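You operate a simulated robot arm through the tools that you are given. There is no shell and no other tool.

The job below is to be done with a simulated two-armed robot. You get a single attempt, and the scene is never put back.

TASK
Take the refill pack labelled "GEL" from the top of the feed bench and leave it on the run card. Put the small carton from the top of the feed bench on the top of the collar table. Take the lid off the steel pot that expires first on the top of the feed bench and lay it down there. Put one of the date tiles from the top of the check bench in the grey parts bin. Take the teal parts box and put it on the dose card. Take the blue parts box and put it on top of the brown tape roll on the top of the check bench. Open the middle steel drawer, take the blue brush and put it in the inside of the middle steel drawer, then shut the drawer. Open the green drawer. Do these in any order. Set down upright: small carton.
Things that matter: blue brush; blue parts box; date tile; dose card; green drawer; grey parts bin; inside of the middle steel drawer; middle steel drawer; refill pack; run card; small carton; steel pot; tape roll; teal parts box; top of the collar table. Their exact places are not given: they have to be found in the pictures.

Only the result counts: the job must be done as asked and must still hold three seconds after the hand-in. Knocking over, shifting, dropping, spilling or breaking anything else fails it. Lids that push on must go on centred and level and be pressed home; caps that screw on are set level and turned clockwise until they are tight.

THE ROBOT
Two 7-joint arms with two-finger parallel grippers on one trunk, on a base that drives. Base frame: it is fixed to the floor where the robot stands at the start and does not move with it; the origin is under the middle of the robot, x ahead of it, y to its left, z up. Lengths are in cm, angles in degrees, forces in N, time in s.
The left shoulder is at the start at [7, 17.7, 102], the right one opposite. With the tool pointing down near the work surface each hand reaches from about 28 to 72 cm from the robot's upright axis, wherever it stands, measured 20 degrees to its own side. Places, roughly: blue brush (11x6x6 cm) [690, -700, 90]; blue parts box [650, -700, 100]; date tile [575, -650, 75]; dose card [625, -675, 75]; green drawer [1170, 60, 70]; grey parts bin (20x24x12 cm) [600, -660, 90]; inside of the middle steel drawer [600, -620, 50]; middle steel drawer [600, -620, 50]; refill pack [200, 75, 75]; run card [200, 125, 75]; small carton [100, 125, 75]; steel pot [75, 175, 75]; tape roll (11x11x5 cm) [650, -680, 90]; teal parts box [650, -700, 100]; top of the collar table [380, 110, 90]. Payload 3.43 kg a hand.
Tool frame (each hand has its own): the origin (TCP) lies between the finger pads and is the grasp point; the fingertips stand 3 cm ahead of it; z points along the fingers, y is the line along which they close. Largest opening 9.4 cm; finger width 2.8, thickness 1; the body of the gripper, 5 by 9.6 cm, starts 5.5 cm behind the TCP.
Orientation is that of the tool frame in the base frame, as [roll, pitch, yaw] about the fixed x, y, z axes, in that order (R = Rz(yaw) Ry(pitch) Rx(roll)). With the fingers straight down and closing along the base's y, the tool's x points along the base's -x, its y along +y and its z along -z.

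THE INTERFACE
- The arms move only by the tool step_arm. It takes "left_rows", "right_rows" or both (then of equal length, played together; a hand with none holds still); each is one flat list of numbers, 7 for each row, row after row: the shift along the tool's x, y, z in m, then the turn, a rotation vector about the tool's x, y, z in degrees, then the finger opening in m, from 0 to 0.094. In form: [dx, dy, dz, ax, ay, az, hand, dx, dy, dz, ax, ay, az, hand, ...]. A call has 1 to 20 rows; each row shifts and turns the commanded pose from where the row before left it, along the tool's axes as they then stand. Rows are played at 5 a second. More than 5 cm and 8.6 degrees between two rows, or a gripper value outside its range, and nothing of the call is played. A pose out of reach is approached as far as the arm can. The call stops where the force on the tool passes 40 N (or 10 N more than at its start, if that is more) or the arm is blocked; 0.2 s more then pass. The fingers move at their own pace (about 15.3 cm/s each) and stop on an object; they squeeze with about 26 N. The grip force told is the motor's: it shows also when the fingers shut on nothing. Time passes only in rows, and 0.2 s behind the last, so rows that do not move let the fingers close. It gives the time, the measured TCP pose, the force on the tool (base axes), the opening and the grip force at its end, in the units of the frame above (readings bear some noise), with the torque about the TCP (base axes, N m) and any sound that the robot's microphone picked up.
- Cameras (640 x 400 px; columns grow to the right, rows downward): "scene" is now at [13.66, -0.75, 133.17]; the picture's right is [-0.10, -1.00, 0.00], its down [-0.62, 0.06, -0.78] and it looks along [0.78, -0.07, -0.63] (base axes); focal length 255 px, centre (320, 200). "left" rides on the left gripper at [7.6, -1.4, -10.3] in its tool frame; the picture's right is [0.18, 0.98, 0.00], its down [-0.75, 0.14, -0.64] and it looks along [-0.63, 0.12, 0.77] (tool axes); focal length 243 px, centre (320, 200). "right" rides on the right gripper at [7.6, 1.4, -10.3] in its tool frame; the picture's right is [-0.18, 0.98, 0.00], its down [-0.75, -0.14, -0.64] and it looks along [-0.63, -0.12, 0.77] (tool axes); focal length 243 px, centre (320, 200).
- grab_frame(camera): a new picture of that camera. It takes no simulated time.
- raise_lower(by): slides the trunk up (or, below 0, down) by that many cm; the arms and the scene camera ride with it, the base frame stays. It gives what a move gives, with no picture.
- roll_base(legs): drives the robot by 1 to 6 legs, each [ahead, turn to the left] in cm and degrees, along the robot's own axes; the way and the turn of a leg run together, so that a leg with both is an arc; at most 150 cm and 180 degrees a leg. The arms and the cameras ride along, it lands a little off, and it stops where it bumps. It gives what a move gives.
- head_to(pan, tilt): turns the head with the scene camera to pan (to the left, within 86 degrees either way) and tilt (down, from -29 to 69), counted from straight ahead of the robot. It gives what a move gives.
- point_at(camera, pixels): for up to 12 pixels [column, row] of the newest picture of that camera ("zoom" is the newest enlarged one), the place [x, y, z] in the base frame of the surface seen there, good to about 0.2 cm. It takes no simulated time.
- enlarge(camera, box): a new picture of the part [left, top, right, bottom] of that camera's present view, enlarged. It takes no simulated time.
- hand_in(): hands the job in; it is judged then, once.

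Open the grippers and draw the arms clear of the work before you hand the job in, unless the task says otherwise.

The tools are called after "Request:" as name(argument=value, ...) on one line, values as JSON. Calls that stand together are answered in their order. step_arm: Moves the arms, as the interface text tells. Its arguments: {"type":"object","properties":{"left_rows":{"type":"array"},"right_rows":{"type":"array"}},"required":[]} The other tools are called the same way: raise_lower (by) slides the trunk up or down; roll_base (legs) drives the base; head_to (pan, tilt) turns the head that bears the scene camera; grab_frame (camera) takes a picture; point_at (camera, pixels) gives the place of the surface under pixels of a picture; enlarge (camera, box) takes an enlarged picture of a part of a camera's view; hand_in () hands the job in.

At the start:

```text
time_s: 0.0
left_ee_pos: [51.6, 28.0, 111.85]
left_tcp_rot: [180.0, 0.0, 180.0]
left_ft_force: [0.4, -0.2, -0.5]
left_moment: [-0.02, -0.02, -0.01]
left_opening: 9.41
left_grip_force: 0.1
right_ee_pos: [37.96, -18.71, 105.79]
right_tcp_rot: [179.9, 0.1, -179.9]
right_ft_force: [0.4, 0.3, 0.1]
right_moment: [-0.02, -0.06, 0.0]
right_opening: 9.4
right_grip_force: 0.1
trunk travel left (down, up): [-60.0, 24.0]
robot x, y, heading: [-0.06, -0.07, -0.0]
head pan, tilt: [-5.5, 38.8]
```

scene: 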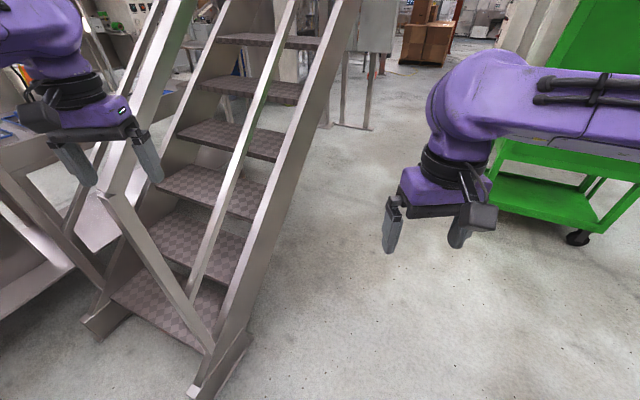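
right: 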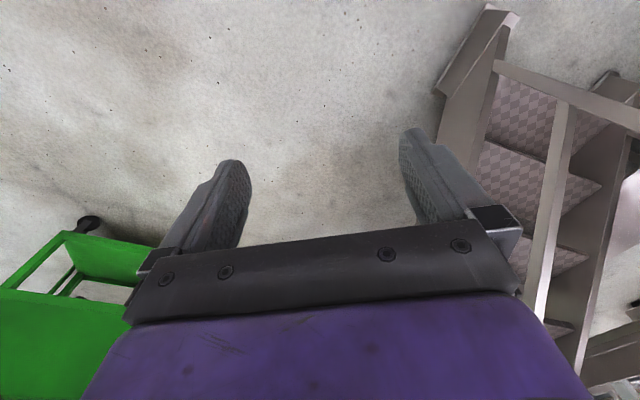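
left: 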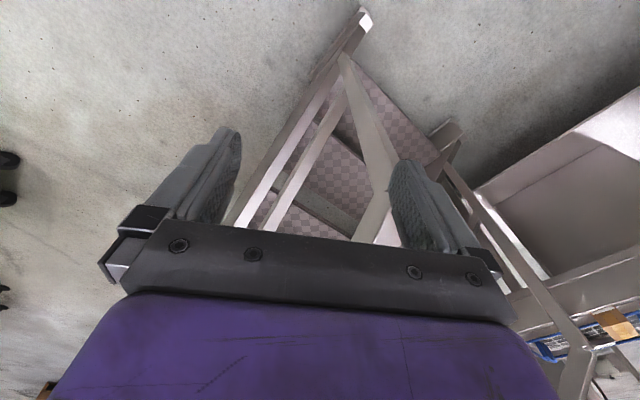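

The scene shows stairs ahead and a bench to the left. I look around with the head first.

Request:
head_to(pan=50, tilt=25)

Request:
grab_frame(camera="scene")

```text
time_s: 1.2
left_ee_pos: [51.62, 28.04, 111.74]
left_tcp_rot: [-179.9, 0.1, 180.0]
left_ft_force: [-0.1, -0.1, 0.5]
left_moment: [-0.02, -0.02, 0.04]
left_opening: 9.4
left_grip_force: 0.1
right_ee_pos: [38.07, -18.62, 105.81]
right_tcp_rot: [179.9, 0.0, -180.0]
right_ft_force: [0.2, -0.3, 0.2]
right_moment: [-0.02, 0.04, -0.01]
right_opening: 9.41
right_grip_force: 0.0
trunk travel left (down, up): [-60.0, 24.0]
robot x, y, heading: [0.17, -0.11, 0.1]
head pan, tilt: [50.0, 25.0]
```

```text
taken
```

scene: 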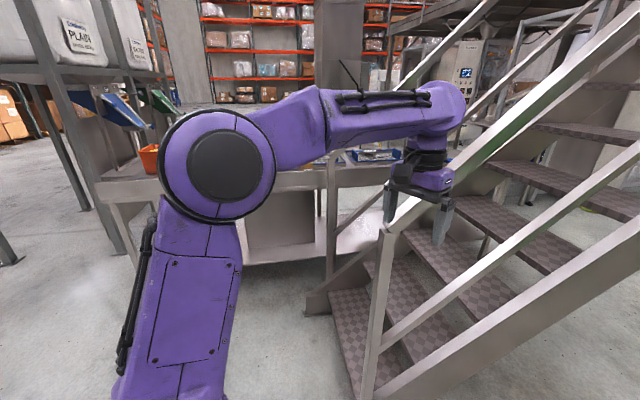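

The bench with orange/blue bins is partly hidden by the arm. I raise the trunk and look in further directions.

Request:
raise_lower(by=24)

Request:
grab_frame(camera="scene")

Request:
head_to(pan=86, tilt=20)

Request:
grab_frame(camera="scene")

Request:
head_to(pan=0, tilt=15)

Request:
grab_frame(camera="scene")

Request:
head_to(pan=-50, tilt=15)

Request:
grab_frame(camera="scene")

```text
time_s: 3.8
left_ee_pos: [51.64, 28.07, 135.68]
left_tcp_rot: [-179.9, 0.0, -179.9]
left_ft_force: [0.3, 0.9, 0.1]
left_moment: [0.0, -0.01, -0.02]
left_opening: 9.38
left_grip_force: 0.0
right_ee_pos: [38.1, -18.72, 129.95]
right_tcp_rot: [179.9, 0.2, -179.9]
right_ft_force: [-1.7, -0.8, -0.3]
right_moment: [0.0, -0.01, -0.02]
right_opening: 9.42
right_grip_force: 0.1
trunk travel left (down, up): [-84.0, 0.0]
robot x, y, heading: [-0.09, -0.32, -0.1]
head pan, tilt: [50.0, 25.0]
```

```text
taken
```

scene: 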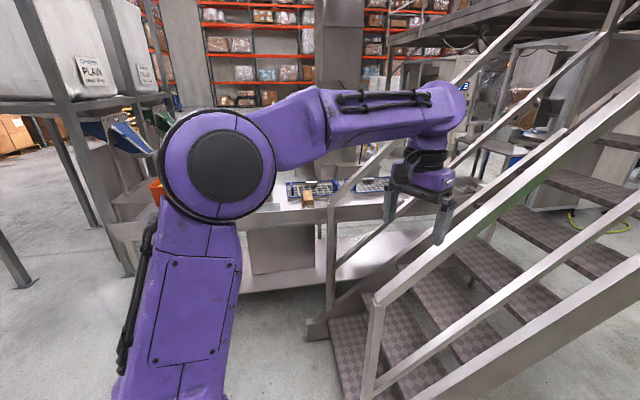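

```text
time_s: 4.8
left_ee_pos: [51.44, 28.13, 135.68]
left_tcp_rot: [180.0, -0.1, 180.0]
left_ft_force: [0.3, -0.2, 0.0]
left_moment: [-0.02, -0.03, 0.04]
left_opening: 9.38
left_grip_force: 0.1
right_ee_pos: [38.01, -18.64, 129.97]
right_tcp_rot: [179.9, 0.1, -179.9]
right_ft_force: [-0.6, -0.2, -0.1]
right_moment: [-0.02, -0.01, 0.02]
right_opening: 9.38
right_grip_force: 0.0
trunk travel left (down, up): [-84.0, 0.0]
robot x, y, heading: [0.03, 0.05, -0.1]
head pan, tilt: [85.9, 20.0]
```

```text
taken
```

scene: 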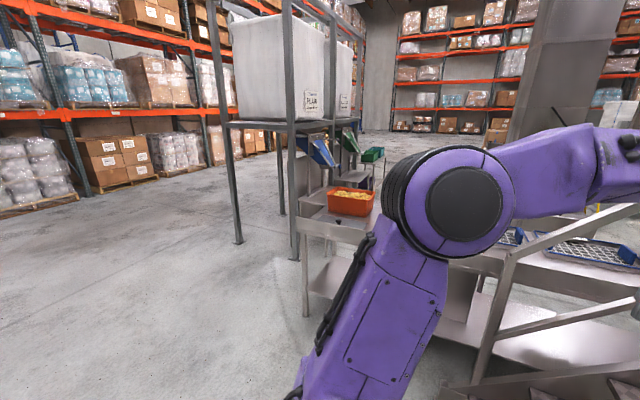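

```text
time_s: 6.4
left_ee_pos: [51.61, 27.99, 135.68]
left_tcp_rot: [180.0, 0.0, -180.0]
left_ft_force: [-0.1, -1.0, 0.5]
left_moment: [0.04, -0.04, 0.0]
left_opening: 9.41
left_grip_force: 0.0
right_ee_pos: [38.12, -18.76, 129.92]
right_tcp_rot: [179.8, 0.0, -179.9]
right_ft_force: [0.4, 0.4, 1.1]
right_moment: [-0.02, 0.03, -0.04]
right_opening: 9.41
right_grip_force: 0.0
trunk travel left (down, up): [-84.0, 0.0]
robot x, y, heading: [0.03, -0.08, 0.3]
head pan, tilt: [0.0, 15.0]
```

```text
taken
```

scene: 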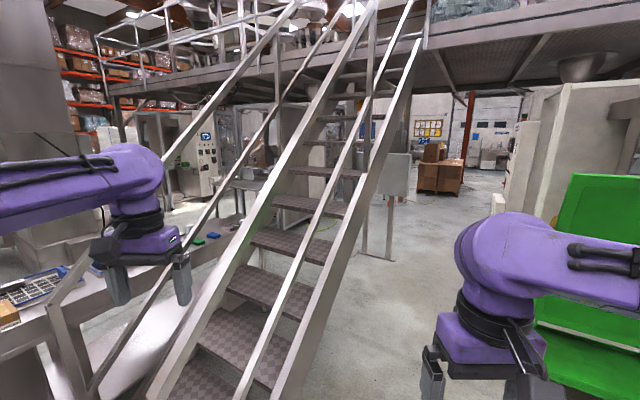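

```text
time_s: 7.5
left_ee_pos: [51.54, 27.93, 135.84]
left_tcp_rot: [180.0, 0.0, -180.0]
left_ft_force: [0.5, 0.6, 0.0]
left_moment: [0.0, -0.02, 0.0]
left_opening: 9.39
left_grip_force: 0.1
right_ee_pos: [38.16, -18.67, 129.86]
right_tcp_rot: [179.9, 0.1, -179.9]
right_ft_force: [0.2, 0.1, 0.7]
right_moment: [0.0, 0.03, 0.0]
right_opening: 9.41
right_grip_force: 0.0
trunk travel left (down, up): [-84.0, 0.0]
robot x, y, heading: [0.01, 0.04, 0.1]
head pan, tilt: [-50.0, 15.0]
```

```text
taken
```

scene: 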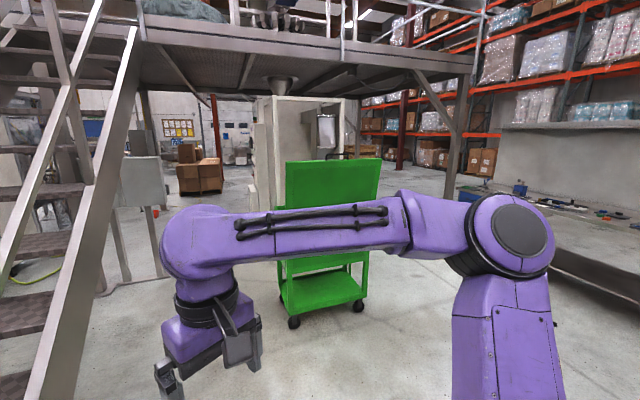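

I look towards the bench to locate stairs and bench corners.

Request:
head_to(pan=25, tilt=30)

Request:
grab_frame(camera="scene")

```text
time_s: 9.0
left_ee_pos: [51.55, 27.98, 135.82]
left_tcp_rot: [-180.0, 0.1, 180.0]
left_ft_force: [0.7, -0.1, -0.3]
left_moment: [-0.05, 0.02, 0.02]
left_opening: 9.42
left_grip_force: 0.1
right_ee_pos: [38.11, -18.69, 129.92]
right_tcp_rot: [180.0, 0.1, -180.0]
right_ft_force: [0.5, -0.2, -0.2]
right_moment: [0.04, 0.0, 0.0]
right_opening: 9.41
right_grip_force: 0.1
trunk travel left (down, up): [-84.0, 0.0]
robot x, y, heading: [0.11, -0.07, -0.0]
head pan, tilt: [25.0, 30.0]
```

```text
taken
```

scene: 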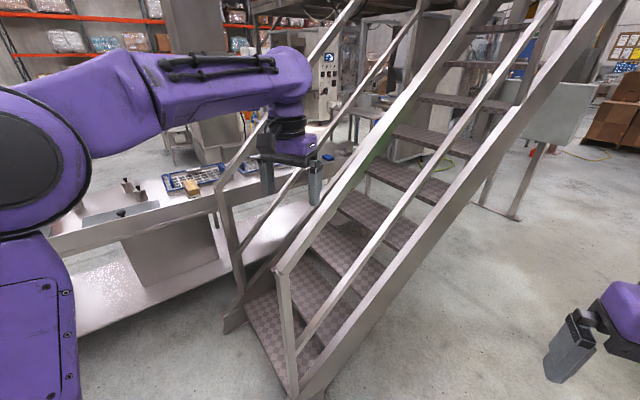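

The bench is at left, the stairs in the middle. I measure the floor geometry.

Request:
point_at(camera="scene", pixels=[[230, 325], [300, 392], [130, 222], [82, 210], [192, 188], [320, 130], [225, 175], [345, 148], [160, 290], [275, 272], [120, 213], [270, 305]])

Request:
enlarge(camera="scene", box=[60, 110, 380, 310])

```text
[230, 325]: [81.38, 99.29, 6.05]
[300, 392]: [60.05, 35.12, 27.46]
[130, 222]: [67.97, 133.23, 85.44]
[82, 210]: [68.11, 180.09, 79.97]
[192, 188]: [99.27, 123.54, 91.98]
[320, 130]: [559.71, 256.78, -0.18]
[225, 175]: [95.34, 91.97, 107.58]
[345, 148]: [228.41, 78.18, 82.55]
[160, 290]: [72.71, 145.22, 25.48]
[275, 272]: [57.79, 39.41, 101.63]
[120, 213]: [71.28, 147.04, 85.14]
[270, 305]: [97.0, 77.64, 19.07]
```

```text
2.00 times, centred on (220, 210) of scene
```

zoom: 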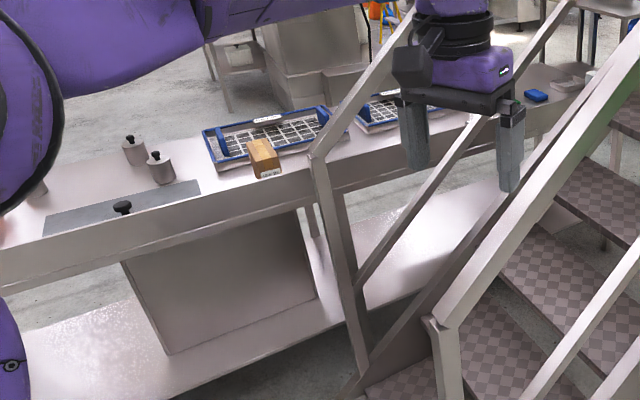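

I measure bench points in the zoomed picture.

Request:
point_at(camera="zoom", pixels=[[10, 265], [240, 205], [300, 188], [110, 130], [250, 100], [263, 170], [160, 178], [130, 160], [122, 210], [536, 97], [565, 85], [480, 130]])

Request:
enlarge(camera="scene", box=[200, 100, 360, 200])

Request:
enlarge(camera="scene", box=[90, 150, 250, 250])

```text
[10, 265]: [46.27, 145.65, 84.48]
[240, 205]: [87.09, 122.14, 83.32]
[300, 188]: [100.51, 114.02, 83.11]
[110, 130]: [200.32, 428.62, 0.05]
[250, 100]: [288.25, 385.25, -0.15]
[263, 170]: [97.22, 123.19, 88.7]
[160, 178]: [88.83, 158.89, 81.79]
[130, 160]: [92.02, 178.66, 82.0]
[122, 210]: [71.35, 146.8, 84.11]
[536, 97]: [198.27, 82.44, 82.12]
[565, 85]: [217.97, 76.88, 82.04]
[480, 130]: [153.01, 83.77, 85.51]
```

```text
4.00 times, centred on (280, 150) of scene
```

zoom: 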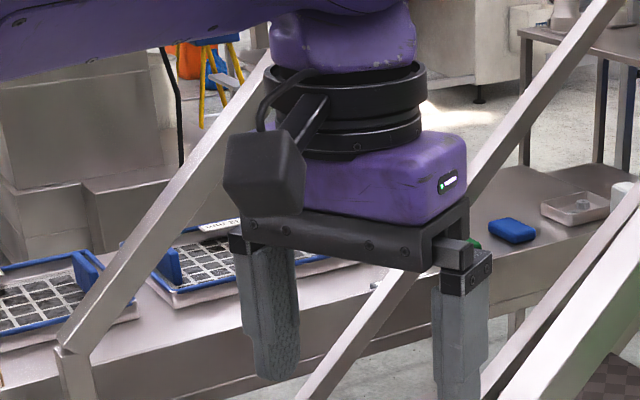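

```text
4.00 times, centred on (170, 200) of scene
```

zoom: 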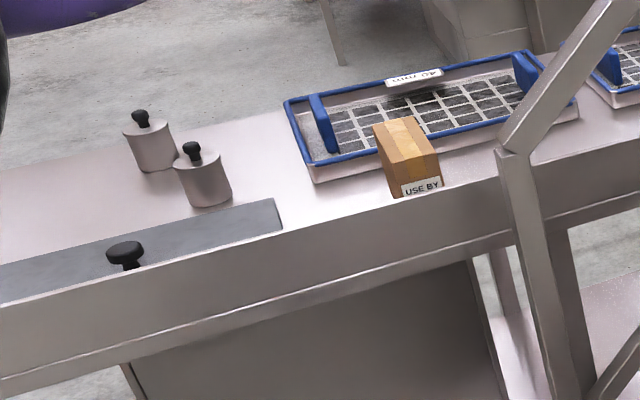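

Bench runs along (0.87,-0.5), near edge at (87,122), top z≈82; the stair foot begins to the right of it. I turn left and drive towards its free left part.

Request:
roll_base(legs=[[0, 72], [80, 0]])

Request:
head_to(pan=0, tilt=40)

Request:
grab_frame(camera="scene")

Request:
head_to(pan=0, tilt=10)

Request:
grab_frame(camera="scene")

```text
time_s: 15.5
left_ee_pos: [11.18, 110.86, 136.31]
left_tcp_rot: [178.3, 0.1, -110.1]
left_ft_force: [-1.4, 0.6, -1.3]
left_moment: [-0.06, -0.08, 0.0]
left_opening: 9.39
left_grip_force: 0.0
right_ee_pos: [50.3, 82.21, 129.78]
right_tcp_rot: [178.7, 0.5, -110.0]
right_ft_force: [0.0, 0.5, 0.5]
right_moment: [-0.03, -0.01, -0.03]
right_opening: 9.39
right_grip_force: 0.1
trunk travel left (down, up): [-84.0, 0.0]
robot x, y, heading: [16.86, 54.69, 60.9]
head pan, tilt: [25.0, 30.0]
stopped in leg 2: the robot was blocked; the commanded pose is now the measured one
```

```text
time_s: 16.4
left_ee_pos: [10.89, 111.57, 136.3]
left_tcp_rot: [178.5, 0.2, -110.1]
left_ft_force: [0.5, -1.4, -0.8]
left_moment: [0.01, 0.05, -0.02]
left_opening: 9.42
left_grip_force: 0.0
right_ee_pos: [49.96, 82.83, 129.67]
right_tcp_rot: [179.0, 0.3, -109.9]
right_ft_force: [0.7, 0.2, -0.5]
right_moment: [0.0, 0.09, 0.0]
right_opening: 9.42
right_grip_force: 0.0
trunk travel left (down, up): [-84.0, 0.0]
robot x, y, heading: [16.97, 54.61, 61.1]
head pan, tilt: [0.0, 40.0]
```

```text
taken
```

scene: 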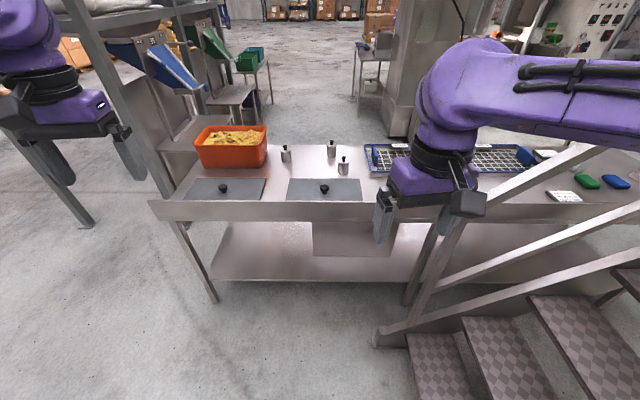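

```text
time_s: 17.3
left_ee_pos: [9.66, 111.98, 136.0]
left_tcp_rot: [179.1, 0.2, -109.8]
left_ft_force: [-0.8, 0.1, 0.0]
left_moment: [0.0, 0.01, 0.0]
left_opening: 9.39
left_grip_force: 0.0
right_ee_pos: [48.82, 83.26, 129.85]
right_tcp_rot: [179.5, 0.4, -109.8]
right_ft_force: [-0.8, -0.3, 0.0]
right_moment: [0.01, -0.01, 0.03]
right_opening: 9.41
right_grip_force: 0.1
trunk travel left (down, up): [-84.0, 0.0]
robot x, y, heading: [16.97, 54.34, 60.9]
head pan, tilt: [0.0, 10.0]
```

```text
taken
```

scene: 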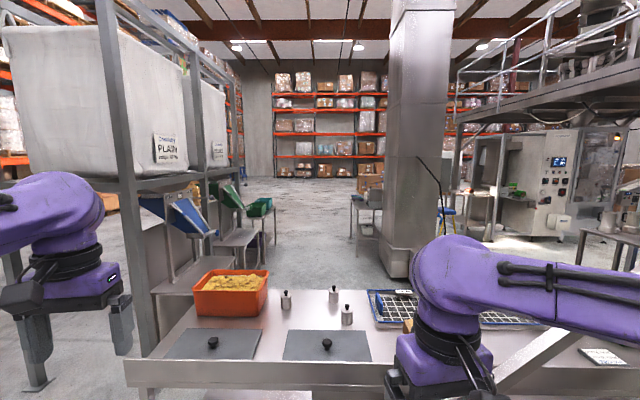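

Base was blocked, likely by the stair foot. I look down to see the clearance.

Request:
head_to(pan=-20, tilt=65)

Request:
grab_frame(camera="scene")

```text
time_s: 18.6
left_ee_pos: [9.9, 111.88, 136.1]
left_tcp_rot: [179.0, 0.2, -109.9]
left_ft_force: [-0.8, 0.1, 0.5]
left_moment: [0.0, 0.0, 0.05]
left_opening: 9.41
left_grip_force: 0.0
right_ee_pos: [49.12, 83.27, 129.89]
right_tcp_rot: [179.4, 0.2, -109.8]
right_ft_force: [-0.2, 0.4, 0.0]
right_moment: [0.0, 0.02, 0.01]
right_opening: 9.38
right_grip_force: 0.0
trunk travel left (down, up): [-84.0, 0.0]
robot x, y, heading: [16.89, 54.72, 60.8]
head pan, tilt: [-20.0, 65.0]
```

```text
taken
```

scene: 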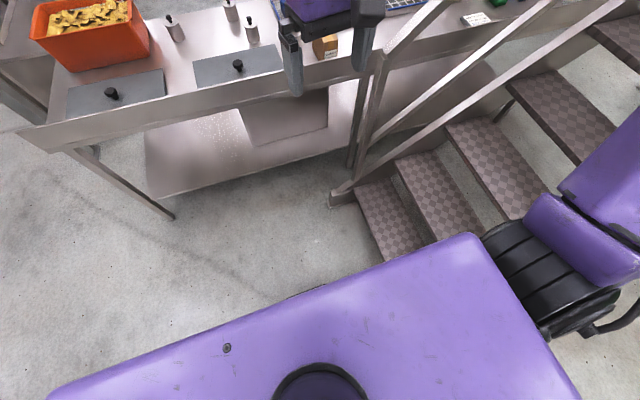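

I take a frame to measure the far side of the bench: column base, frame legs, small tables.

Request:
head_to(pan=0, tilt=25)

Request:
grab_frame(camera="scene")

Request:
point_at(camera="scene", pixels=[[385, 195], [360, 150], [270, 145], [320, 180], [180, 270], [115, 300], [40, 315], [150, 290], [300, 215], [345, 230], [390, 215], [235, 215]])

```text
time_s: 19.6
left_ee_pos: [9.86, 111.8, 136.07]
left_tcp_rot: [178.9, 0.1, -109.9]
left_ft_force: [0.9, -0.4, 0.3]
left_moment: [-0.01, 0.0, 0.02]
left_opening: 9.4
left_grip_force: 0.2
right_ee_pos: [49.01, 83.12, 129.87]
right_tcp_rot: [179.4, 0.2, -109.7]
right_ft_force: [0.4, 0.5, -0.3]
right_moment: [0.0, 0.03, 0.03]
right_opening: 9.39
right_grip_force: 0.0
trunk travel left (down, up): [-84.0, 0.0]
robot x, y, heading: [17.05, 54.85, 61.0]
head pan, tilt: [0.0, 25.0]
```

```text
taken
```

scene: 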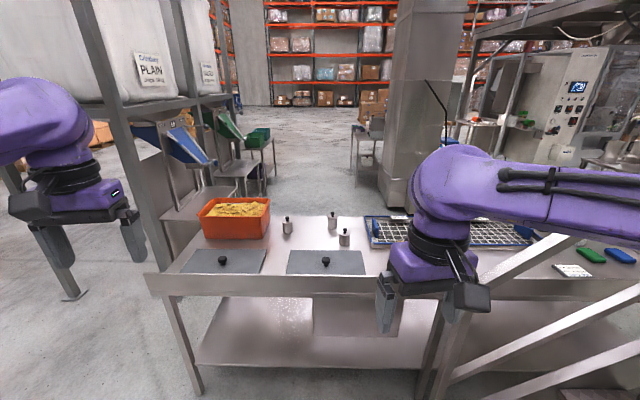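

```text
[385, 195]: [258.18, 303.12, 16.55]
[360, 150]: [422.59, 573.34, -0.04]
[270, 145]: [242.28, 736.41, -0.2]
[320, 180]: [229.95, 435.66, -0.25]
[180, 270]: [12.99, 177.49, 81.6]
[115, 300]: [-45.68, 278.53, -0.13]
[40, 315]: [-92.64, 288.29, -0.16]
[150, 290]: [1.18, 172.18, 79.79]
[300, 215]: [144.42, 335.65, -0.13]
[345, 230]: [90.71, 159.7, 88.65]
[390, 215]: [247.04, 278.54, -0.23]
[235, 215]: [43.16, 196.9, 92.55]
```

The far side of the bench is open floor (column at (250,280)), so I go round the stairs to the right. I back off and turn to heading about -30°.

Request:
roll_base(legs=[[-60, 0], [0, -90]])

Request:
head_to(pan=15, tilt=18)

Request:
grab_frame(camera="scene")

```text
time_s: 26.8
left_ee_pos: [45.26, 9.41, 136.08]
left_tcp_rot: [179.0, 0.2, 160.0]
left_ft_force: [-0.2, 0.3, -0.2]
left_moment: [-0.02, 0.01, -0.02]
left_opening: 9.4
left_grip_force: 0.0
right_ee_pos: [16.49, -29.65, 129.89]
right_tcp_rot: [179.5, 0.2, 160.1]
right_ft_force: [-0.7, 0.2, 0.3]
right_moment: [0.03, -0.04, 0.02]
right_opening: 9.4
right_grip_force: 0.1
trunk travel left (down, up): [-84.0, 0.0]
robot x, y, heading: [-12.29, 2.62, -29.4]
head pan, tilt: [0.0, 25.0]
```

```text
time_s: 27.6
left_ee_pos: [45.32, 9.4, 136.12]
left_tcp_rot: [179.0, 0.1, 159.8]
left_ft_force: [1.1, -0.4, -0.5]
left_moment: [-0.01, 0.0, 0.0]
left_opening: 9.4
left_grip_force: 0.1
right_ee_pos: [16.39, -29.73, 129.88]
right_tcp_rot: [179.4, 0.2, 160.1]
right_ft_force: [-0.8, 0.1, 0.4]
right_moment: [-0.03, -0.02, -0.01]
right_opening: 9.41
right_grip_force: 0.0
trunk travel left (down, up): [-84.0, 0.0]
robot x, y, heading: [-12.15, 2.46, -29.1]
head pan, tilt: [15.0, 18.0]
```

```text
taken
```

scene: 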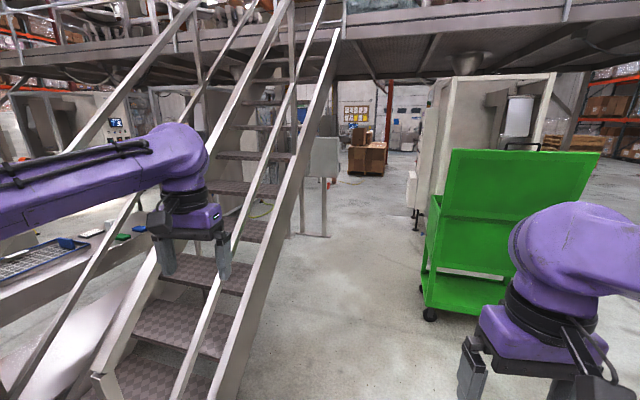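

Corridor between stairs and green cart is visible. I measure its limits.

Request:
point_at(camera="scene", pixels=[[225, 390], [298, 235], [328, 236], [430, 320], [345, 172], [385, 172], [318, 160], [270, 75], [335, 45], [415, 225], [300, 180], [345, 60]])

Request:
enlarge(camera="scene", box=[220, 60, 440, 260])

```text
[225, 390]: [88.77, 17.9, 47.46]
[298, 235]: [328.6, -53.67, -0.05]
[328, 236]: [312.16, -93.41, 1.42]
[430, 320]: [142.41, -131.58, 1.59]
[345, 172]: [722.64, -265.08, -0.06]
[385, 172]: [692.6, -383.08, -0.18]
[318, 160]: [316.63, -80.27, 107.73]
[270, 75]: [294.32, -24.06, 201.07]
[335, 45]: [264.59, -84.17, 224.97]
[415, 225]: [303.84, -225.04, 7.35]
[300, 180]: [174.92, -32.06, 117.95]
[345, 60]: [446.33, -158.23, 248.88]
```

```text
2.00 times, centred on (330, 160) of scene
```

zoom: 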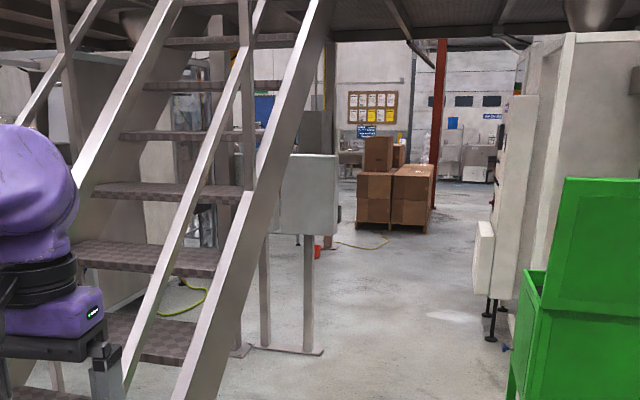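

I drive along the corridor at its middle.

Request:
roll_base(legs=[[0, 6], [140, 0], [0, -7], [120, 0]])

Request:
head_to(pan=40, tilt=18)

Request:
grab_frame(camera="scene")

```text
time_s: 34.2
left_ee_pos: [163.79, -37.03, 136.53]
left_tcp_rot: [178.1, 0.4, 165.7]
left_ft_force: [0.2, 0.5, -0.8]
left_moment: [0.0, 0.03, 0.02]
left_opening: 9.4
left_grip_force: 0.0
right_ee_pos: [139.32, -78.7, 129.79]
right_tcp_rot: [178.9, 0.4, 166.1]
right_ft_force: [-0.2, -0.3, 0.0]
right_moment: [0.0, 0.04, 0.01]
right_opening: 9.42
right_grip_force: 0.1
trunk travel left (down, up): [-84.0, 0.0]
robot x, y, heading: [108.2, -49.11, -23.4]
head pan, tilt: [15.0, 18.0]
stopped in leg 2: the robot was blocked; the commanded pose is now the measured one
```

```text
time_s: 35.1
left_ee_pos: [163.76, -37.08, 136.65]
left_tcp_rot: [178.3, 0.3, 165.8]
left_ft_force: [-0.7, 0.5, 0.2]
left_moment: [-0.03, -0.02, -0.04]
left_opening: 9.42
left_grip_force: 0.1
right_ee_pos: [139.25, -78.82, 129.61]
right_tcp_rot: [178.9, 0.3, 166.1]
right_ft_force: [0.0, 0.3, -0.1]
right_moment: [0.0, -0.01, 0.0]
right_opening: 9.43
right_grip_force: 0.1
trunk travel left (down, up): [-84.0, 0.0]
robot x, y, heading: [107.84, -48.57, -23.0]
head pan, tilt: [40.0, 18.0]
```

```text
taken
```

scene: 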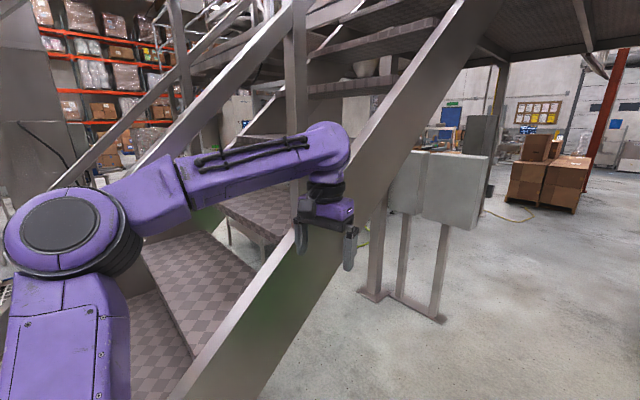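

The left hand is against the stair stringer (px 330,230). I pull it inward toward the robot's centre line.

Request:
step_arm(left_rows=[0, -0.045, 0, 0, 0, 2.2, 0.094, 0, -0.045, 0, 0, 0, 2.2, 0.094, 0.02, -0.045, 0, 0, 0, 2.2, 0.094, 0.02, -0.045, 0, 0, 0, 2.2, 0.094], right_rows=[0, 0, 0, 0, 0, 2.2, 0.094, 0, 0, 0, 0, 0, 2.2, 0.094, 0, 0, 0, 0, 0, 2.2, 0.094, 0, 0, 0, 0, 0, 2.2, 0.094])

Request:
roll_base(legs=[[-20, 0], [0, -9]])

Request:
grab_frame(camera="scene")

```text
time_s: 36.1
left_ee_pos: [155.1, -51.63, 135.77]
left_tcp_rot: [178.9, 0.2, 157.1]
left_ft_force: [-0.3, 0.0, -0.3]
left_moment: [-0.03, -0.03, -0.01]
left_opening: 9.41
left_grip_force: 0.0
right_ee_pos: [139.78, -77.62, 130.01]
right_tcp_rot: [179.4, 0.3, 157.3]
right_ft_force: [-0.4, -0.3, -0.2]
right_moment: [-0.03, -0.01, 0.02]
right_opening: 9.39
right_grip_force: 0.1
trunk travel left (down, up): [-84.0, 0.0]
robot x, y, heading: [108.09, -48.89, -23.4]
head pan, tilt: [40.0, 18.0]
```

```text
time_s: 38.3
left_ee_pos: [136.13, -51.19, 135.71]
left_tcp_rot: [178.9, 0.1, 148.2]
left_ft_force: [-0.4, -1.0, 0.1]
left_moment: [-0.02, 0.04, 0.01]
left_opening: 9.39
left_grip_force: 0.1
right_ee_pos: [116.92, -74.6, 129.74]
right_tcp_rot: [179.6, 0.1, 148.3]
right_ft_force: [-0.1, -0.4, -0.8]
right_moment: [-0.02, 0.03, 0.01]
right_opening: 9.42
right_grip_force: 0.0
trunk travel left (down, up): [-84.0, 0.0]
robot x, y, heading: [90.4, -41.27, -31.7]
head pan, tilt: [40.0, 18.0]
```

```text
taken
```

scene: 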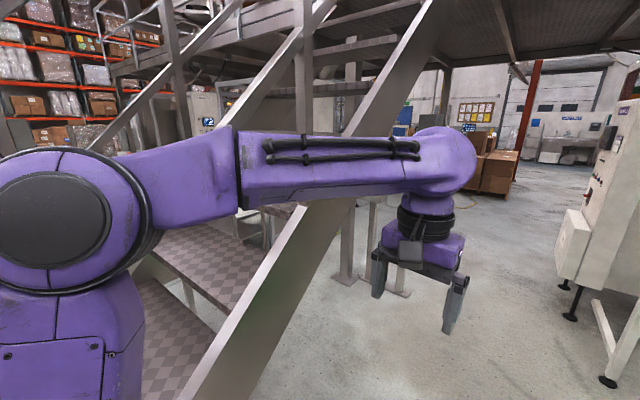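

Clear now: I drive on along the corridor.

Request:
roll_base(legs=[[0, 2], [140, 0], [130, 0]])

Request:
head_to(pan=70, tilt=15)

Request:
grab_frame(camera="scene")

Request:
head_to(pan=20, tilt=15)

Request:
grab_frame(camera="scene")

```text
time_s: 51.7
left_ee_pos: [368.75, -183.07, 135.77]
left_tcp_rot: [178.8, 0.2, 150.6]
left_ft_force: [-0.3, 0.8, 0.4]
left_moment: [0.0, -0.03, -0.02]
left_opening: 9.39
left_grip_force: 0.0
right_ee_pos: [350.76, -206.97, 129.9]
right_tcp_rot: [179.4, 0.2, 150.9]
right_ft_force: [0.8, 0.6, 0.4]
right_moment: [0.01, -0.01, 0.03]
right_opening: 9.38
right_grip_force: 0.1
trunk travel left (down, up): [-84.0, 0.0]
robot x, y, heading: [322.57, -174.67, -29.7]
head pan, tilt: [40.0, 18.0]
```

```text
time_s: 52.7
left_ee_pos: [368.84, -183.16, 135.78]
left_tcp_rot: [178.7, 0.1, 150.6]
left_ft_force: [0.2, -0.6, 0.6]
left_moment: [-0.02, -0.01, 0.01]
left_opening: 9.39
left_grip_force: 0.1
right_ee_pos: [350.63, -207.15, 129.87]
right_tcp_rot: [179.4, 0.2, 150.9]
right_ft_force: [0.5, 0.0, 0.9]
right_moment: [0.02, -0.03, -0.02]
right_opening: 9.39
right_grip_force: 0.0
trunk travel left (down, up): [-84.0, 0.0]
robot x, y, heading: [322.63, -174.69, -29.6]
head pan, tilt: [70.0, 15.0]
```

```text
taken
```

scene: 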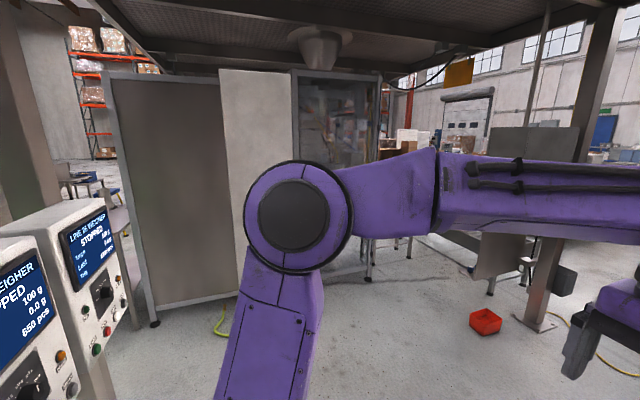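

```text
time_s: 53.9
left_ee_pos: [368.96, -182.95, 135.85]
left_tcp_rot: [178.9, 0.1, 150.6]
left_ft_force: [-1.0, 0.0, 0.3]
left_moment: [0.01, 0.0, -0.03]
left_opening: 9.41
left_grip_force: 0.0
right_ee_pos: [350.67, -207.21, 129.82]
right_tcp_rot: [179.4, 0.2, 150.9]
right_ft_force: [-0.2, -0.2, 0.2]
right_moment: [0.02, 0.02, 0.02]
right_opening: 9.41
right_grip_force: 0.0
trunk travel left (down, up): [-84.0, 0.0]
robot x, y, heading: [322.56, -174.94, -29.5]
head pan, tilt: [20.0, 15.0]
```

```text
taken
```

scene: 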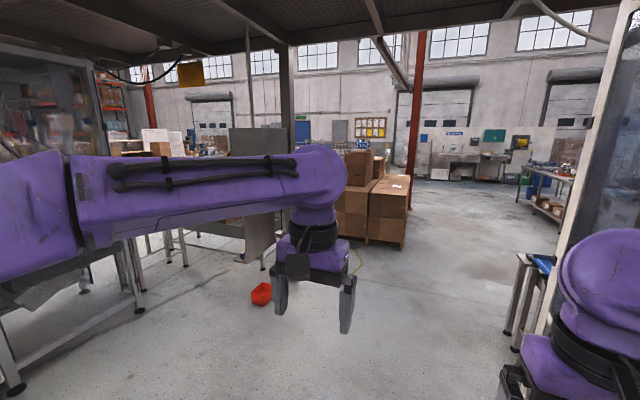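

There's a machine on the left and a red bin on the floor (262,292). I measure to find a passage to the bench's far side.

Request:
point_at(camera="scene", pixels=[[262, 300], [138, 310], [12, 388], [185, 265], [265, 268], [170, 260], [200, 240], [82, 290], [360, 250], [20, 60], [90, 55], [240, 240]])

Request:
head_to(pan=70, tilt=25)

Request:
grab_frame(camera="scene")

Request:
point_at(camera="scene", pixels=[[155, 270], [240, 255], [215, 255], [365, 225], [380, 40], [115, 100], [60, 145], [530, 280], [485, 275], [140, 40], [310, 70], [100, 340]])

```text
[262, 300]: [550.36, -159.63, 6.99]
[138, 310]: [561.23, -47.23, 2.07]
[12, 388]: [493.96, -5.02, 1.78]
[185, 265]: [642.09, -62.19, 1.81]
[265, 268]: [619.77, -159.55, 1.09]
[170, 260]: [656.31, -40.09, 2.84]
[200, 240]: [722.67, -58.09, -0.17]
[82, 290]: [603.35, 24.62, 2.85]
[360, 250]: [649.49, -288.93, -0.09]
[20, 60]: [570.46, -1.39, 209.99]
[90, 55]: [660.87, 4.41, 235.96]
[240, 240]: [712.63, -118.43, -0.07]
```

```text
time_s: 55.0
left_ee_pos: [368.92, -183.09, 135.91]
left_tcp_rot: [178.7, 0.1, 150.6]
left_ft_force: [0.0, -0.1, -0.5]
left_moment: [0.02, -0.01, -0.01]
left_opening: 9.38
left_grip_force: 0.0
right_ee_pos: [350.69, -207.25, 129.83]
right_tcp_rot: [179.3, 0.1, 150.8]
right_ft_force: [-1.0, -0.1, 0.5]
right_moment: [0.01, 0.01, -0.01]
right_opening: 9.4
right_grip_force: 0.0
trunk travel left (down, up): [-84.0, 0.0]
robot x, y, heading: [322.42, -174.85, -29.5]
head pan, tilt: [70.0, 25.0]
```

```text
taken
```

scene: 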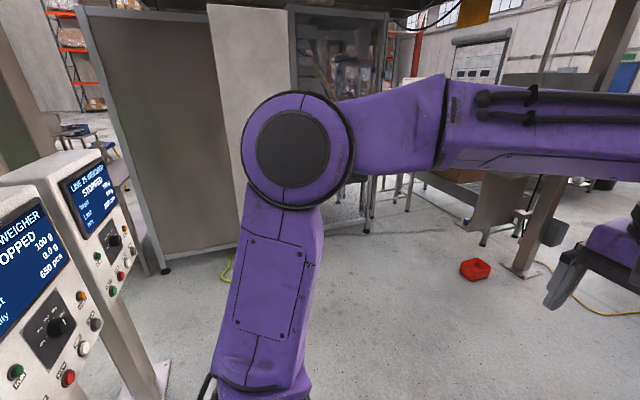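

```text
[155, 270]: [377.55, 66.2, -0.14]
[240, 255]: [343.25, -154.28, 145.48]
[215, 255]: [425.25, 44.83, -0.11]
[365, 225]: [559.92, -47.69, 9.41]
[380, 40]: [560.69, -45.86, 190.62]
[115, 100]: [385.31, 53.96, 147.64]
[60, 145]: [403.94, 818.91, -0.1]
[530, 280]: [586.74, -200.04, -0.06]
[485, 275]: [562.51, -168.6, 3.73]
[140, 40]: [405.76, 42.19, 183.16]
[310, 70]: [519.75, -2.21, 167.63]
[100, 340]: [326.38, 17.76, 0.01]
```

The cabinet front lies at about (380,60)-(560,-47). I move a bit ahead, turn left and drive towards it past the panel posts.

Request:
roll_base(legs=[[25, 0], [0, 90], [130, 0]])

Request:
head_to(pan=80, tilt=22)

Request:
grab_frame(camera="scene")

Request:
head_to(pan=40, tilt=22)

Request:
grab_frame(camera="scene")

```text
time_s: 66.8
left_ee_pos: [417.26, -28.52, 135.88]
left_tcp_rot: [178.7, 0.2, -119.9]
left_ft_force: [-0.2, 0.4, -0.6]
left_moment: [0.0, 0.0, -0.05]
left_opening: 9.4
left_grip_force: 0.1
right_ee_pos: [441.16, -46.93, 129.79]
right_tcp_rot: [179.4, 0.2, -119.5]
right_ft_force: [-0.1, 0.1, -0.1]
right_moment: [-0.03, -0.04, 0.03]
right_opening: 9.39
right_grip_force: 0.1
trunk travel left (down, up): [-84.0, 0.0]
robot x, y, heading: [408.42, -74.62, 60.3]
head pan, tilt: [70.0, 25.0]
```

```text
time_s: 67.5
left_ee_pos: [417.23, -28.43, 135.9]
left_tcp_rot: [178.6, 0.0, -119.7]
left_ft_force: [-0.1, 0.1, 0.5]
left_moment: [0.01, -0.01, 0.01]
left_opening: 9.4
left_grip_force: 0.1
right_ee_pos: [441.39, -46.77, 129.8]
right_tcp_rot: [179.4, 0.1, -119.5]
right_ft_force: [0.3, 0.7, 0.1]
right_moment: [-0.02, -0.01, -0.02]
right_opening: 9.42
right_grip_force: 0.0
trunk travel left (down, up): [-84.0, 0.0]
robot x, y, heading: [408.54, -74.67, 60.0]
head pan, tilt: [80.0, 22.0]
```

```text
taken
```

scene: 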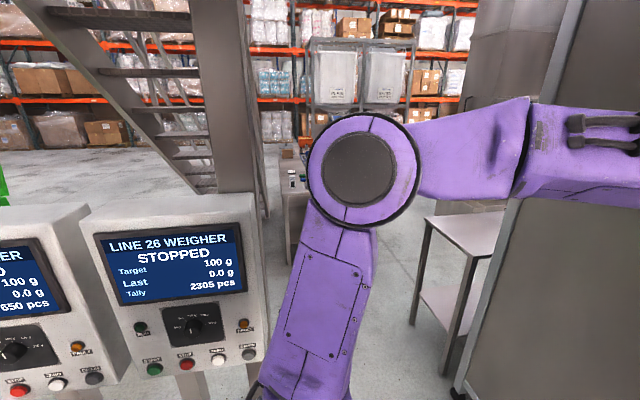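

```text
time_s: 68.6
left_ee_pos: [417.34, -28.54, 135.72]
left_tcp_rot: [178.7, 0.1, -119.8]
left_ft_force: [-0.1, -0.2, 0.3]
left_moment: [0.0, -0.01, 0.0]
left_opening: 9.41
left_grip_force: 0.0
right_ee_pos: [441.31, -46.77, 129.76]
right_tcp_rot: [179.4, 0.2, -119.5]
right_ft_force: [0.0, 0.1, -0.5]
right_moment: [0.0, -0.03, 0.01]
right_opening: 9.39
right_grip_force: 0.0
trunk travel left (down, up): [-84.0, 0.0]
robot x, y, heading: [408.45, -75.28, 60.1]
head pan, tilt: [40.0, 22.0]
```

```text
taken
```

scene: 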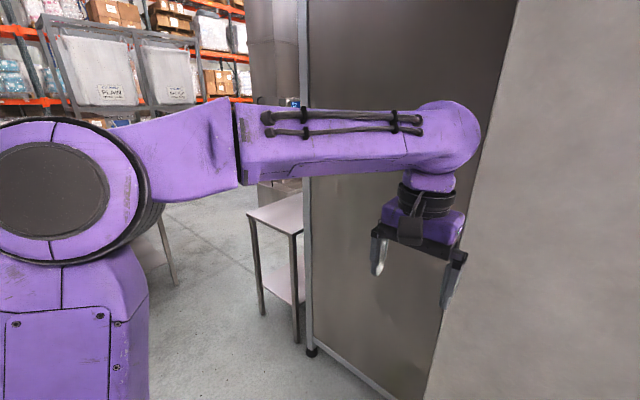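

The empty collar table is at (275,215). I turn left to face along the bench's far side.

Request:
point_at(camera="scene", pixels=[[250, 218], [298, 233], [275, 200], [263, 312], [296, 340], [310, 350], [175, 285], [210, 230], [190, 210], [300, 205]])

Request:
roll_base(legs=[[0, 85]])

Request:
head_to(pan=0, tilt=20)

Request:
grab_frame(camera="scene")

```text
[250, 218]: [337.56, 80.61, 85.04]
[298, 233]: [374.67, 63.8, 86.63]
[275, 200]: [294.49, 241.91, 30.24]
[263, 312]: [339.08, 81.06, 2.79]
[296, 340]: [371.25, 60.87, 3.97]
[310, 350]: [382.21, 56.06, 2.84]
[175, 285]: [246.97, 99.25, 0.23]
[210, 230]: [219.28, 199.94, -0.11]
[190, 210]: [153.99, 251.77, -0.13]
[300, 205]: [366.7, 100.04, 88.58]
```

```text
time_s: 72.6
left_ee_pos: [363.34, -62.36, 135.82]
left_tcp_rot: [178.8, 0.1, -34.7]
left_ft_force: [0.3, 0.9, -0.2]
left_moment: [-0.02, 0.02, 0.02]
left_opening: 9.42
left_grip_force: 0.0
right_ee_pos: [383.58, -39.86, 129.85]
right_tcp_rot: [179.4, 0.2, -34.3]
right_ft_force: [-0.3, 0.5, 0.5]
right_moment: [0.05, -0.03, 0.01]
right_opening: 9.41
right_grip_force: 0.0
trunk travel left (down, up): [-84.0, 0.0]
robot x, y, heading: [408.66, -74.99, 145.1]
head pan, tilt: [40.0, 22.0]
```

```text
time_s: 73.7
left_ee_pos: [363.29, -62.36, 135.72]
left_tcp_rot: [178.7, 0.1, -34.6]
left_ft_force: [0.1, -0.4, 0.4]
left_moment: [0.02, -0.01, 0.04]
left_opening: 9.41
left_grip_force: 0.0
right_ee_pos: [383.51, -40.04, 129.9]
right_tcp_rot: [179.4, 0.2, -34.2]
right_ft_force: [-0.2, -1.0, -0.5]
right_moment: [0.0, 0.0, 0.03]
right_opening: 9.4
right_grip_force: 0.0
trunk travel left (down, up): [-84.0, 0.0]
robot x, y, heading: [408.94, -74.79, 145.0]
head pan, tilt: [0.0, 20.0]
```

```text
taken
```

scene: 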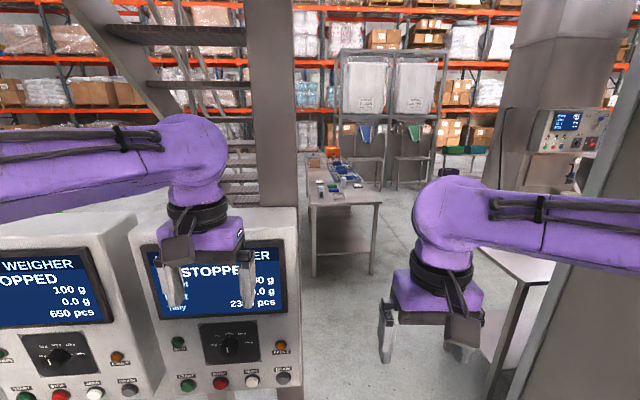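

I measure the passage: the post at (270,150), the display panels, and bench end.

Request:
point_at(camera="scene", pixels=[[297, 150], [250, 100], [298, 220], [298, 370], [315, 275], [372, 272], [312, 202], [378, 203], [400, 250], [480, 260], [555, 270], [345, 330]])

Request:
enlarge(camera="scene", box=[280, 130, 440, 230])

```text
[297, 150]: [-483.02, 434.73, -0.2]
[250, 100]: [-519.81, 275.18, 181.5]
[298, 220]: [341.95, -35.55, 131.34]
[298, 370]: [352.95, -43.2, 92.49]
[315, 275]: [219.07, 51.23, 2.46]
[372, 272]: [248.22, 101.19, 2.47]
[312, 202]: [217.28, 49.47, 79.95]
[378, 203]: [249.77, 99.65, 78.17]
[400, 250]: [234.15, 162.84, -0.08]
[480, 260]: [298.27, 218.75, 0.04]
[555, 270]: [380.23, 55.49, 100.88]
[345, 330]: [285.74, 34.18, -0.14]
```

```text
4.00 times, centred on (360, 180) of scene
```

zoom: 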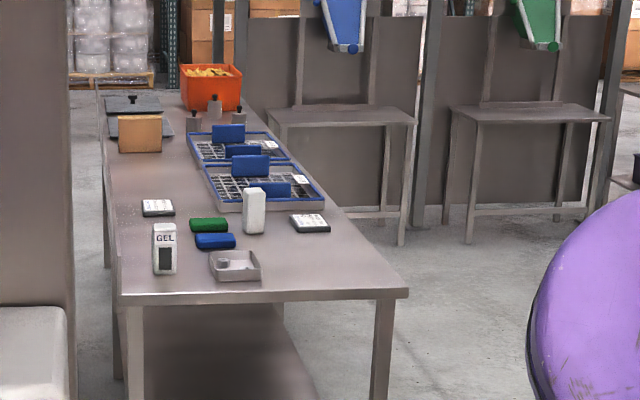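

The zoom shows GEL pack at (165,250), cards at (158,208) and (310,223). I probe the post and card places.

Request:
point_at(camera="zoom", pixels=[[35, 200], [60, 250], [35, 350], [165, 240], [254, 210], [158, 208], [310, 223], [140, 140], [215, 110], [194, 122], [238, 118], [340, 115]])

```text
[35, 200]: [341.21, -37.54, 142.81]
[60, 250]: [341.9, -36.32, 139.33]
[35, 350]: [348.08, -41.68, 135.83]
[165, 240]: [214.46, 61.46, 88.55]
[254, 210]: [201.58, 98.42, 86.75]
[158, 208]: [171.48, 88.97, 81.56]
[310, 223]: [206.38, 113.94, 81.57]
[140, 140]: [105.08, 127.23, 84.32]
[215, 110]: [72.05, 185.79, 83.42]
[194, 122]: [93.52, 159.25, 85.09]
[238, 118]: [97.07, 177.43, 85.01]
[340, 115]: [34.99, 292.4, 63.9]
```

Passage between post (341,-37) and cabinet corner (380,56) is about 98 cm wide. I steer through its middle in steps.

Request:
roll_base(legs=[[0, -34], [60, 0], [0, 27], [60, 0]])

Request:
grab_frame(camera="scene")

```text
time_s: 83.0
left_ee_pos: [298.92, 39.35, 135.93]
left_tcp_rot: [178.7, 0.2, -41.8]
left_ft_force: [-0.2, -0.7, 0.0]
left_moment: [-0.01, -0.01, 0.0]
left_opening: 9.41
left_grip_force: 0.1
right_ee_pos: [321.61, 59.11, 129.91]
right_tcp_rot: [179.4, 0.3, -41.3]
right_ft_force: [0.4, -0.5, -1.0]
right_moment: [-0.04, 0.02, 0.0]
right_opening: 9.4
right_grip_force: 0.0
trunk travel left (down, up): [-84.0, 0.0]
robot x, y, heading: [342.38, 21.22, 138.2]
head pan, tilt: [0.0, 20.0]
```

```text
taken
```

scene: 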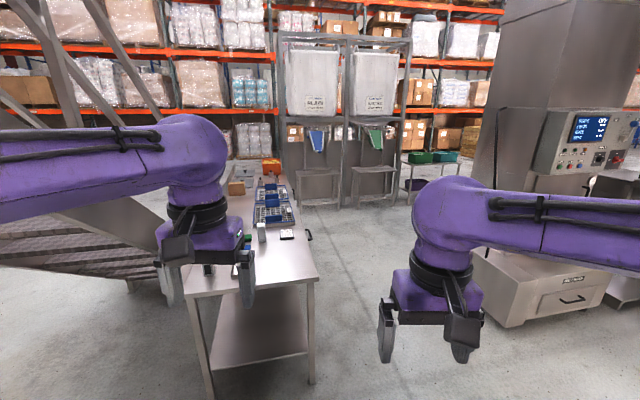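

Passed. I drive toward the bench end, stopping short, and look at the items.

Request:
roll_base(legs=[[0, 20.6], [60, 0], [0, -8.8]])

Request:
head_to(pan=10, tilt=38)

Request:
grab_frame(camera="scene")

```text
time_s: 88.2
left_ee_pos: [239.57, 51.58, 135.76]
left_tcp_rot: [178.9, 0.0, -29.7]
left_ft_force: [-1.0, -0.9, -0.5]
left_moment: [-0.01, 0.0, -0.02]
left_opening: 9.38
left_grip_force: 0.2
right_ee_pos: [257.95, 75.51, 129.96]
right_tcp_rot: [179.4, 0.2, -29.4]
right_ft_force: [-0.4, -1.0, 0.5]
right_moment: [0.03, -0.01, 0.01]
right_opening: 9.4
right_grip_force: 0.1
trunk travel left (down, up): [-84.0, 0.0]
robot x, y, heading: [286.06, 43.17, 150.3]
head pan, tilt: [0.0, 20.0]
```

```text
time_s: 89.0
left_ee_pos: [239.7, 51.86, 135.82]
left_tcp_rot: [178.7, 0.0, -29.7]
left_ft_force: [-0.1, -0.9, 0.3]
left_moment: [-0.01, -0.02, 0.01]
left_opening: 9.37
left_grip_force: 0.0
right_ee_pos: [257.87, 75.9, 129.93]
right_tcp_rot: [179.3, 0.2, -29.4]
right_ft_force: [-0.6, 0.2, 0.0]
right_moment: [-0.02, -0.03, 0.01]
right_opening: 9.4
right_grip_force: 0.1
trunk travel left (down, up): [-84.0, 0.0]
robot x, y, heading: [286.26, 43.26, 150.1]
head pan, tilt: [10.0, 38.0]
```

```text
taken
```

scene: 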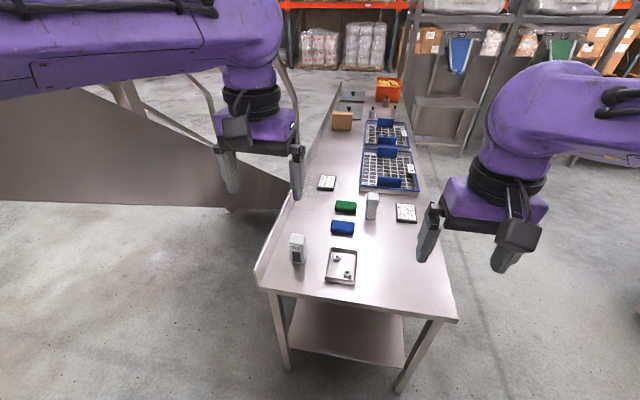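

GEL pack at (297,248), cards at (327,183) and (405,213). I enlarge to read labels.

Request:
enlarge(camera="scene", box=[270, 160, 430, 290])

Request:
point_at(camera="zoom", pixels=[[108, 320], [108, 350], [125, 290], [410, 165], [230, 95], [540, 215], [290, 420], [280, 275], [300, 195], [390, 180]])

Request:
enlarge(camera="scene", box=[310, 165, 430, 240])

Request:
enlarge(camera="scene", box=[275, 220, 365, 290])

Request:
enlarge(camera="scene", box=[320, 70, 420, 150])

```text
3.08 times, centred on (350, 225) of scene
```

zoom: 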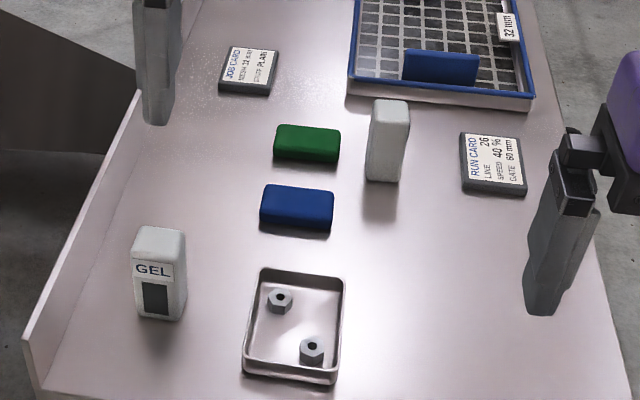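

```text
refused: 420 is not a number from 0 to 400
```

```text
5.33 times, centred on (370, 202) of scene
```

zoom: 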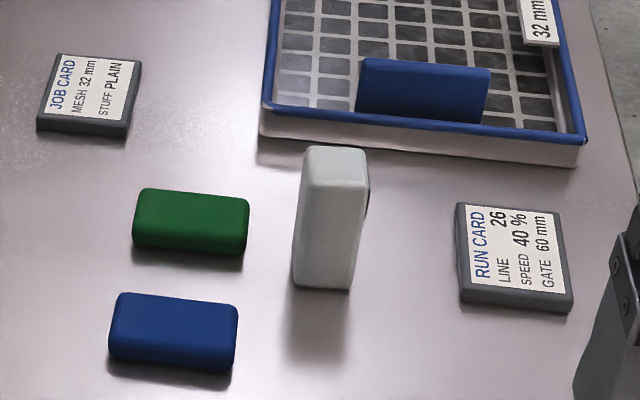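

```text
5.71 times, centred on (320, 255) of scene
```

zoom: 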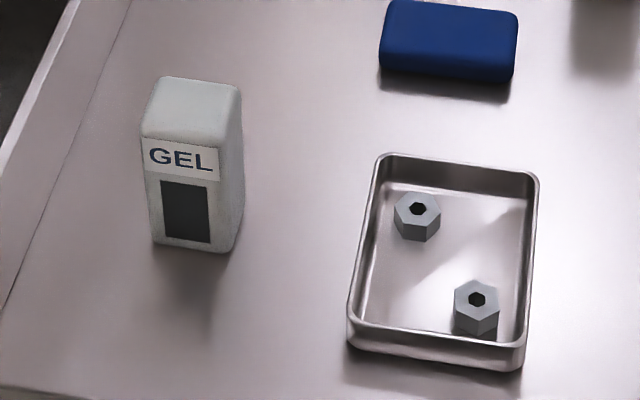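

```text
5.00 times, centred on (370, 110) of scene
```

zoom: 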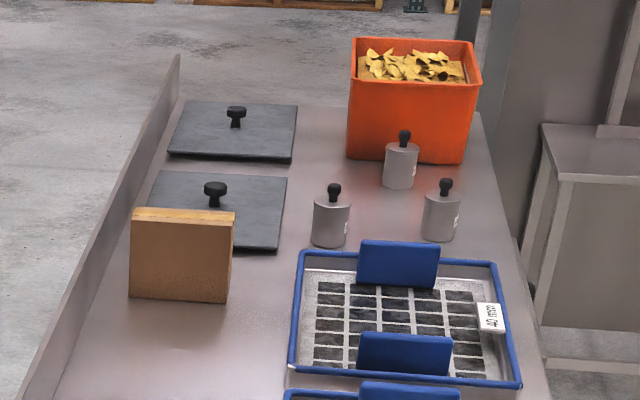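

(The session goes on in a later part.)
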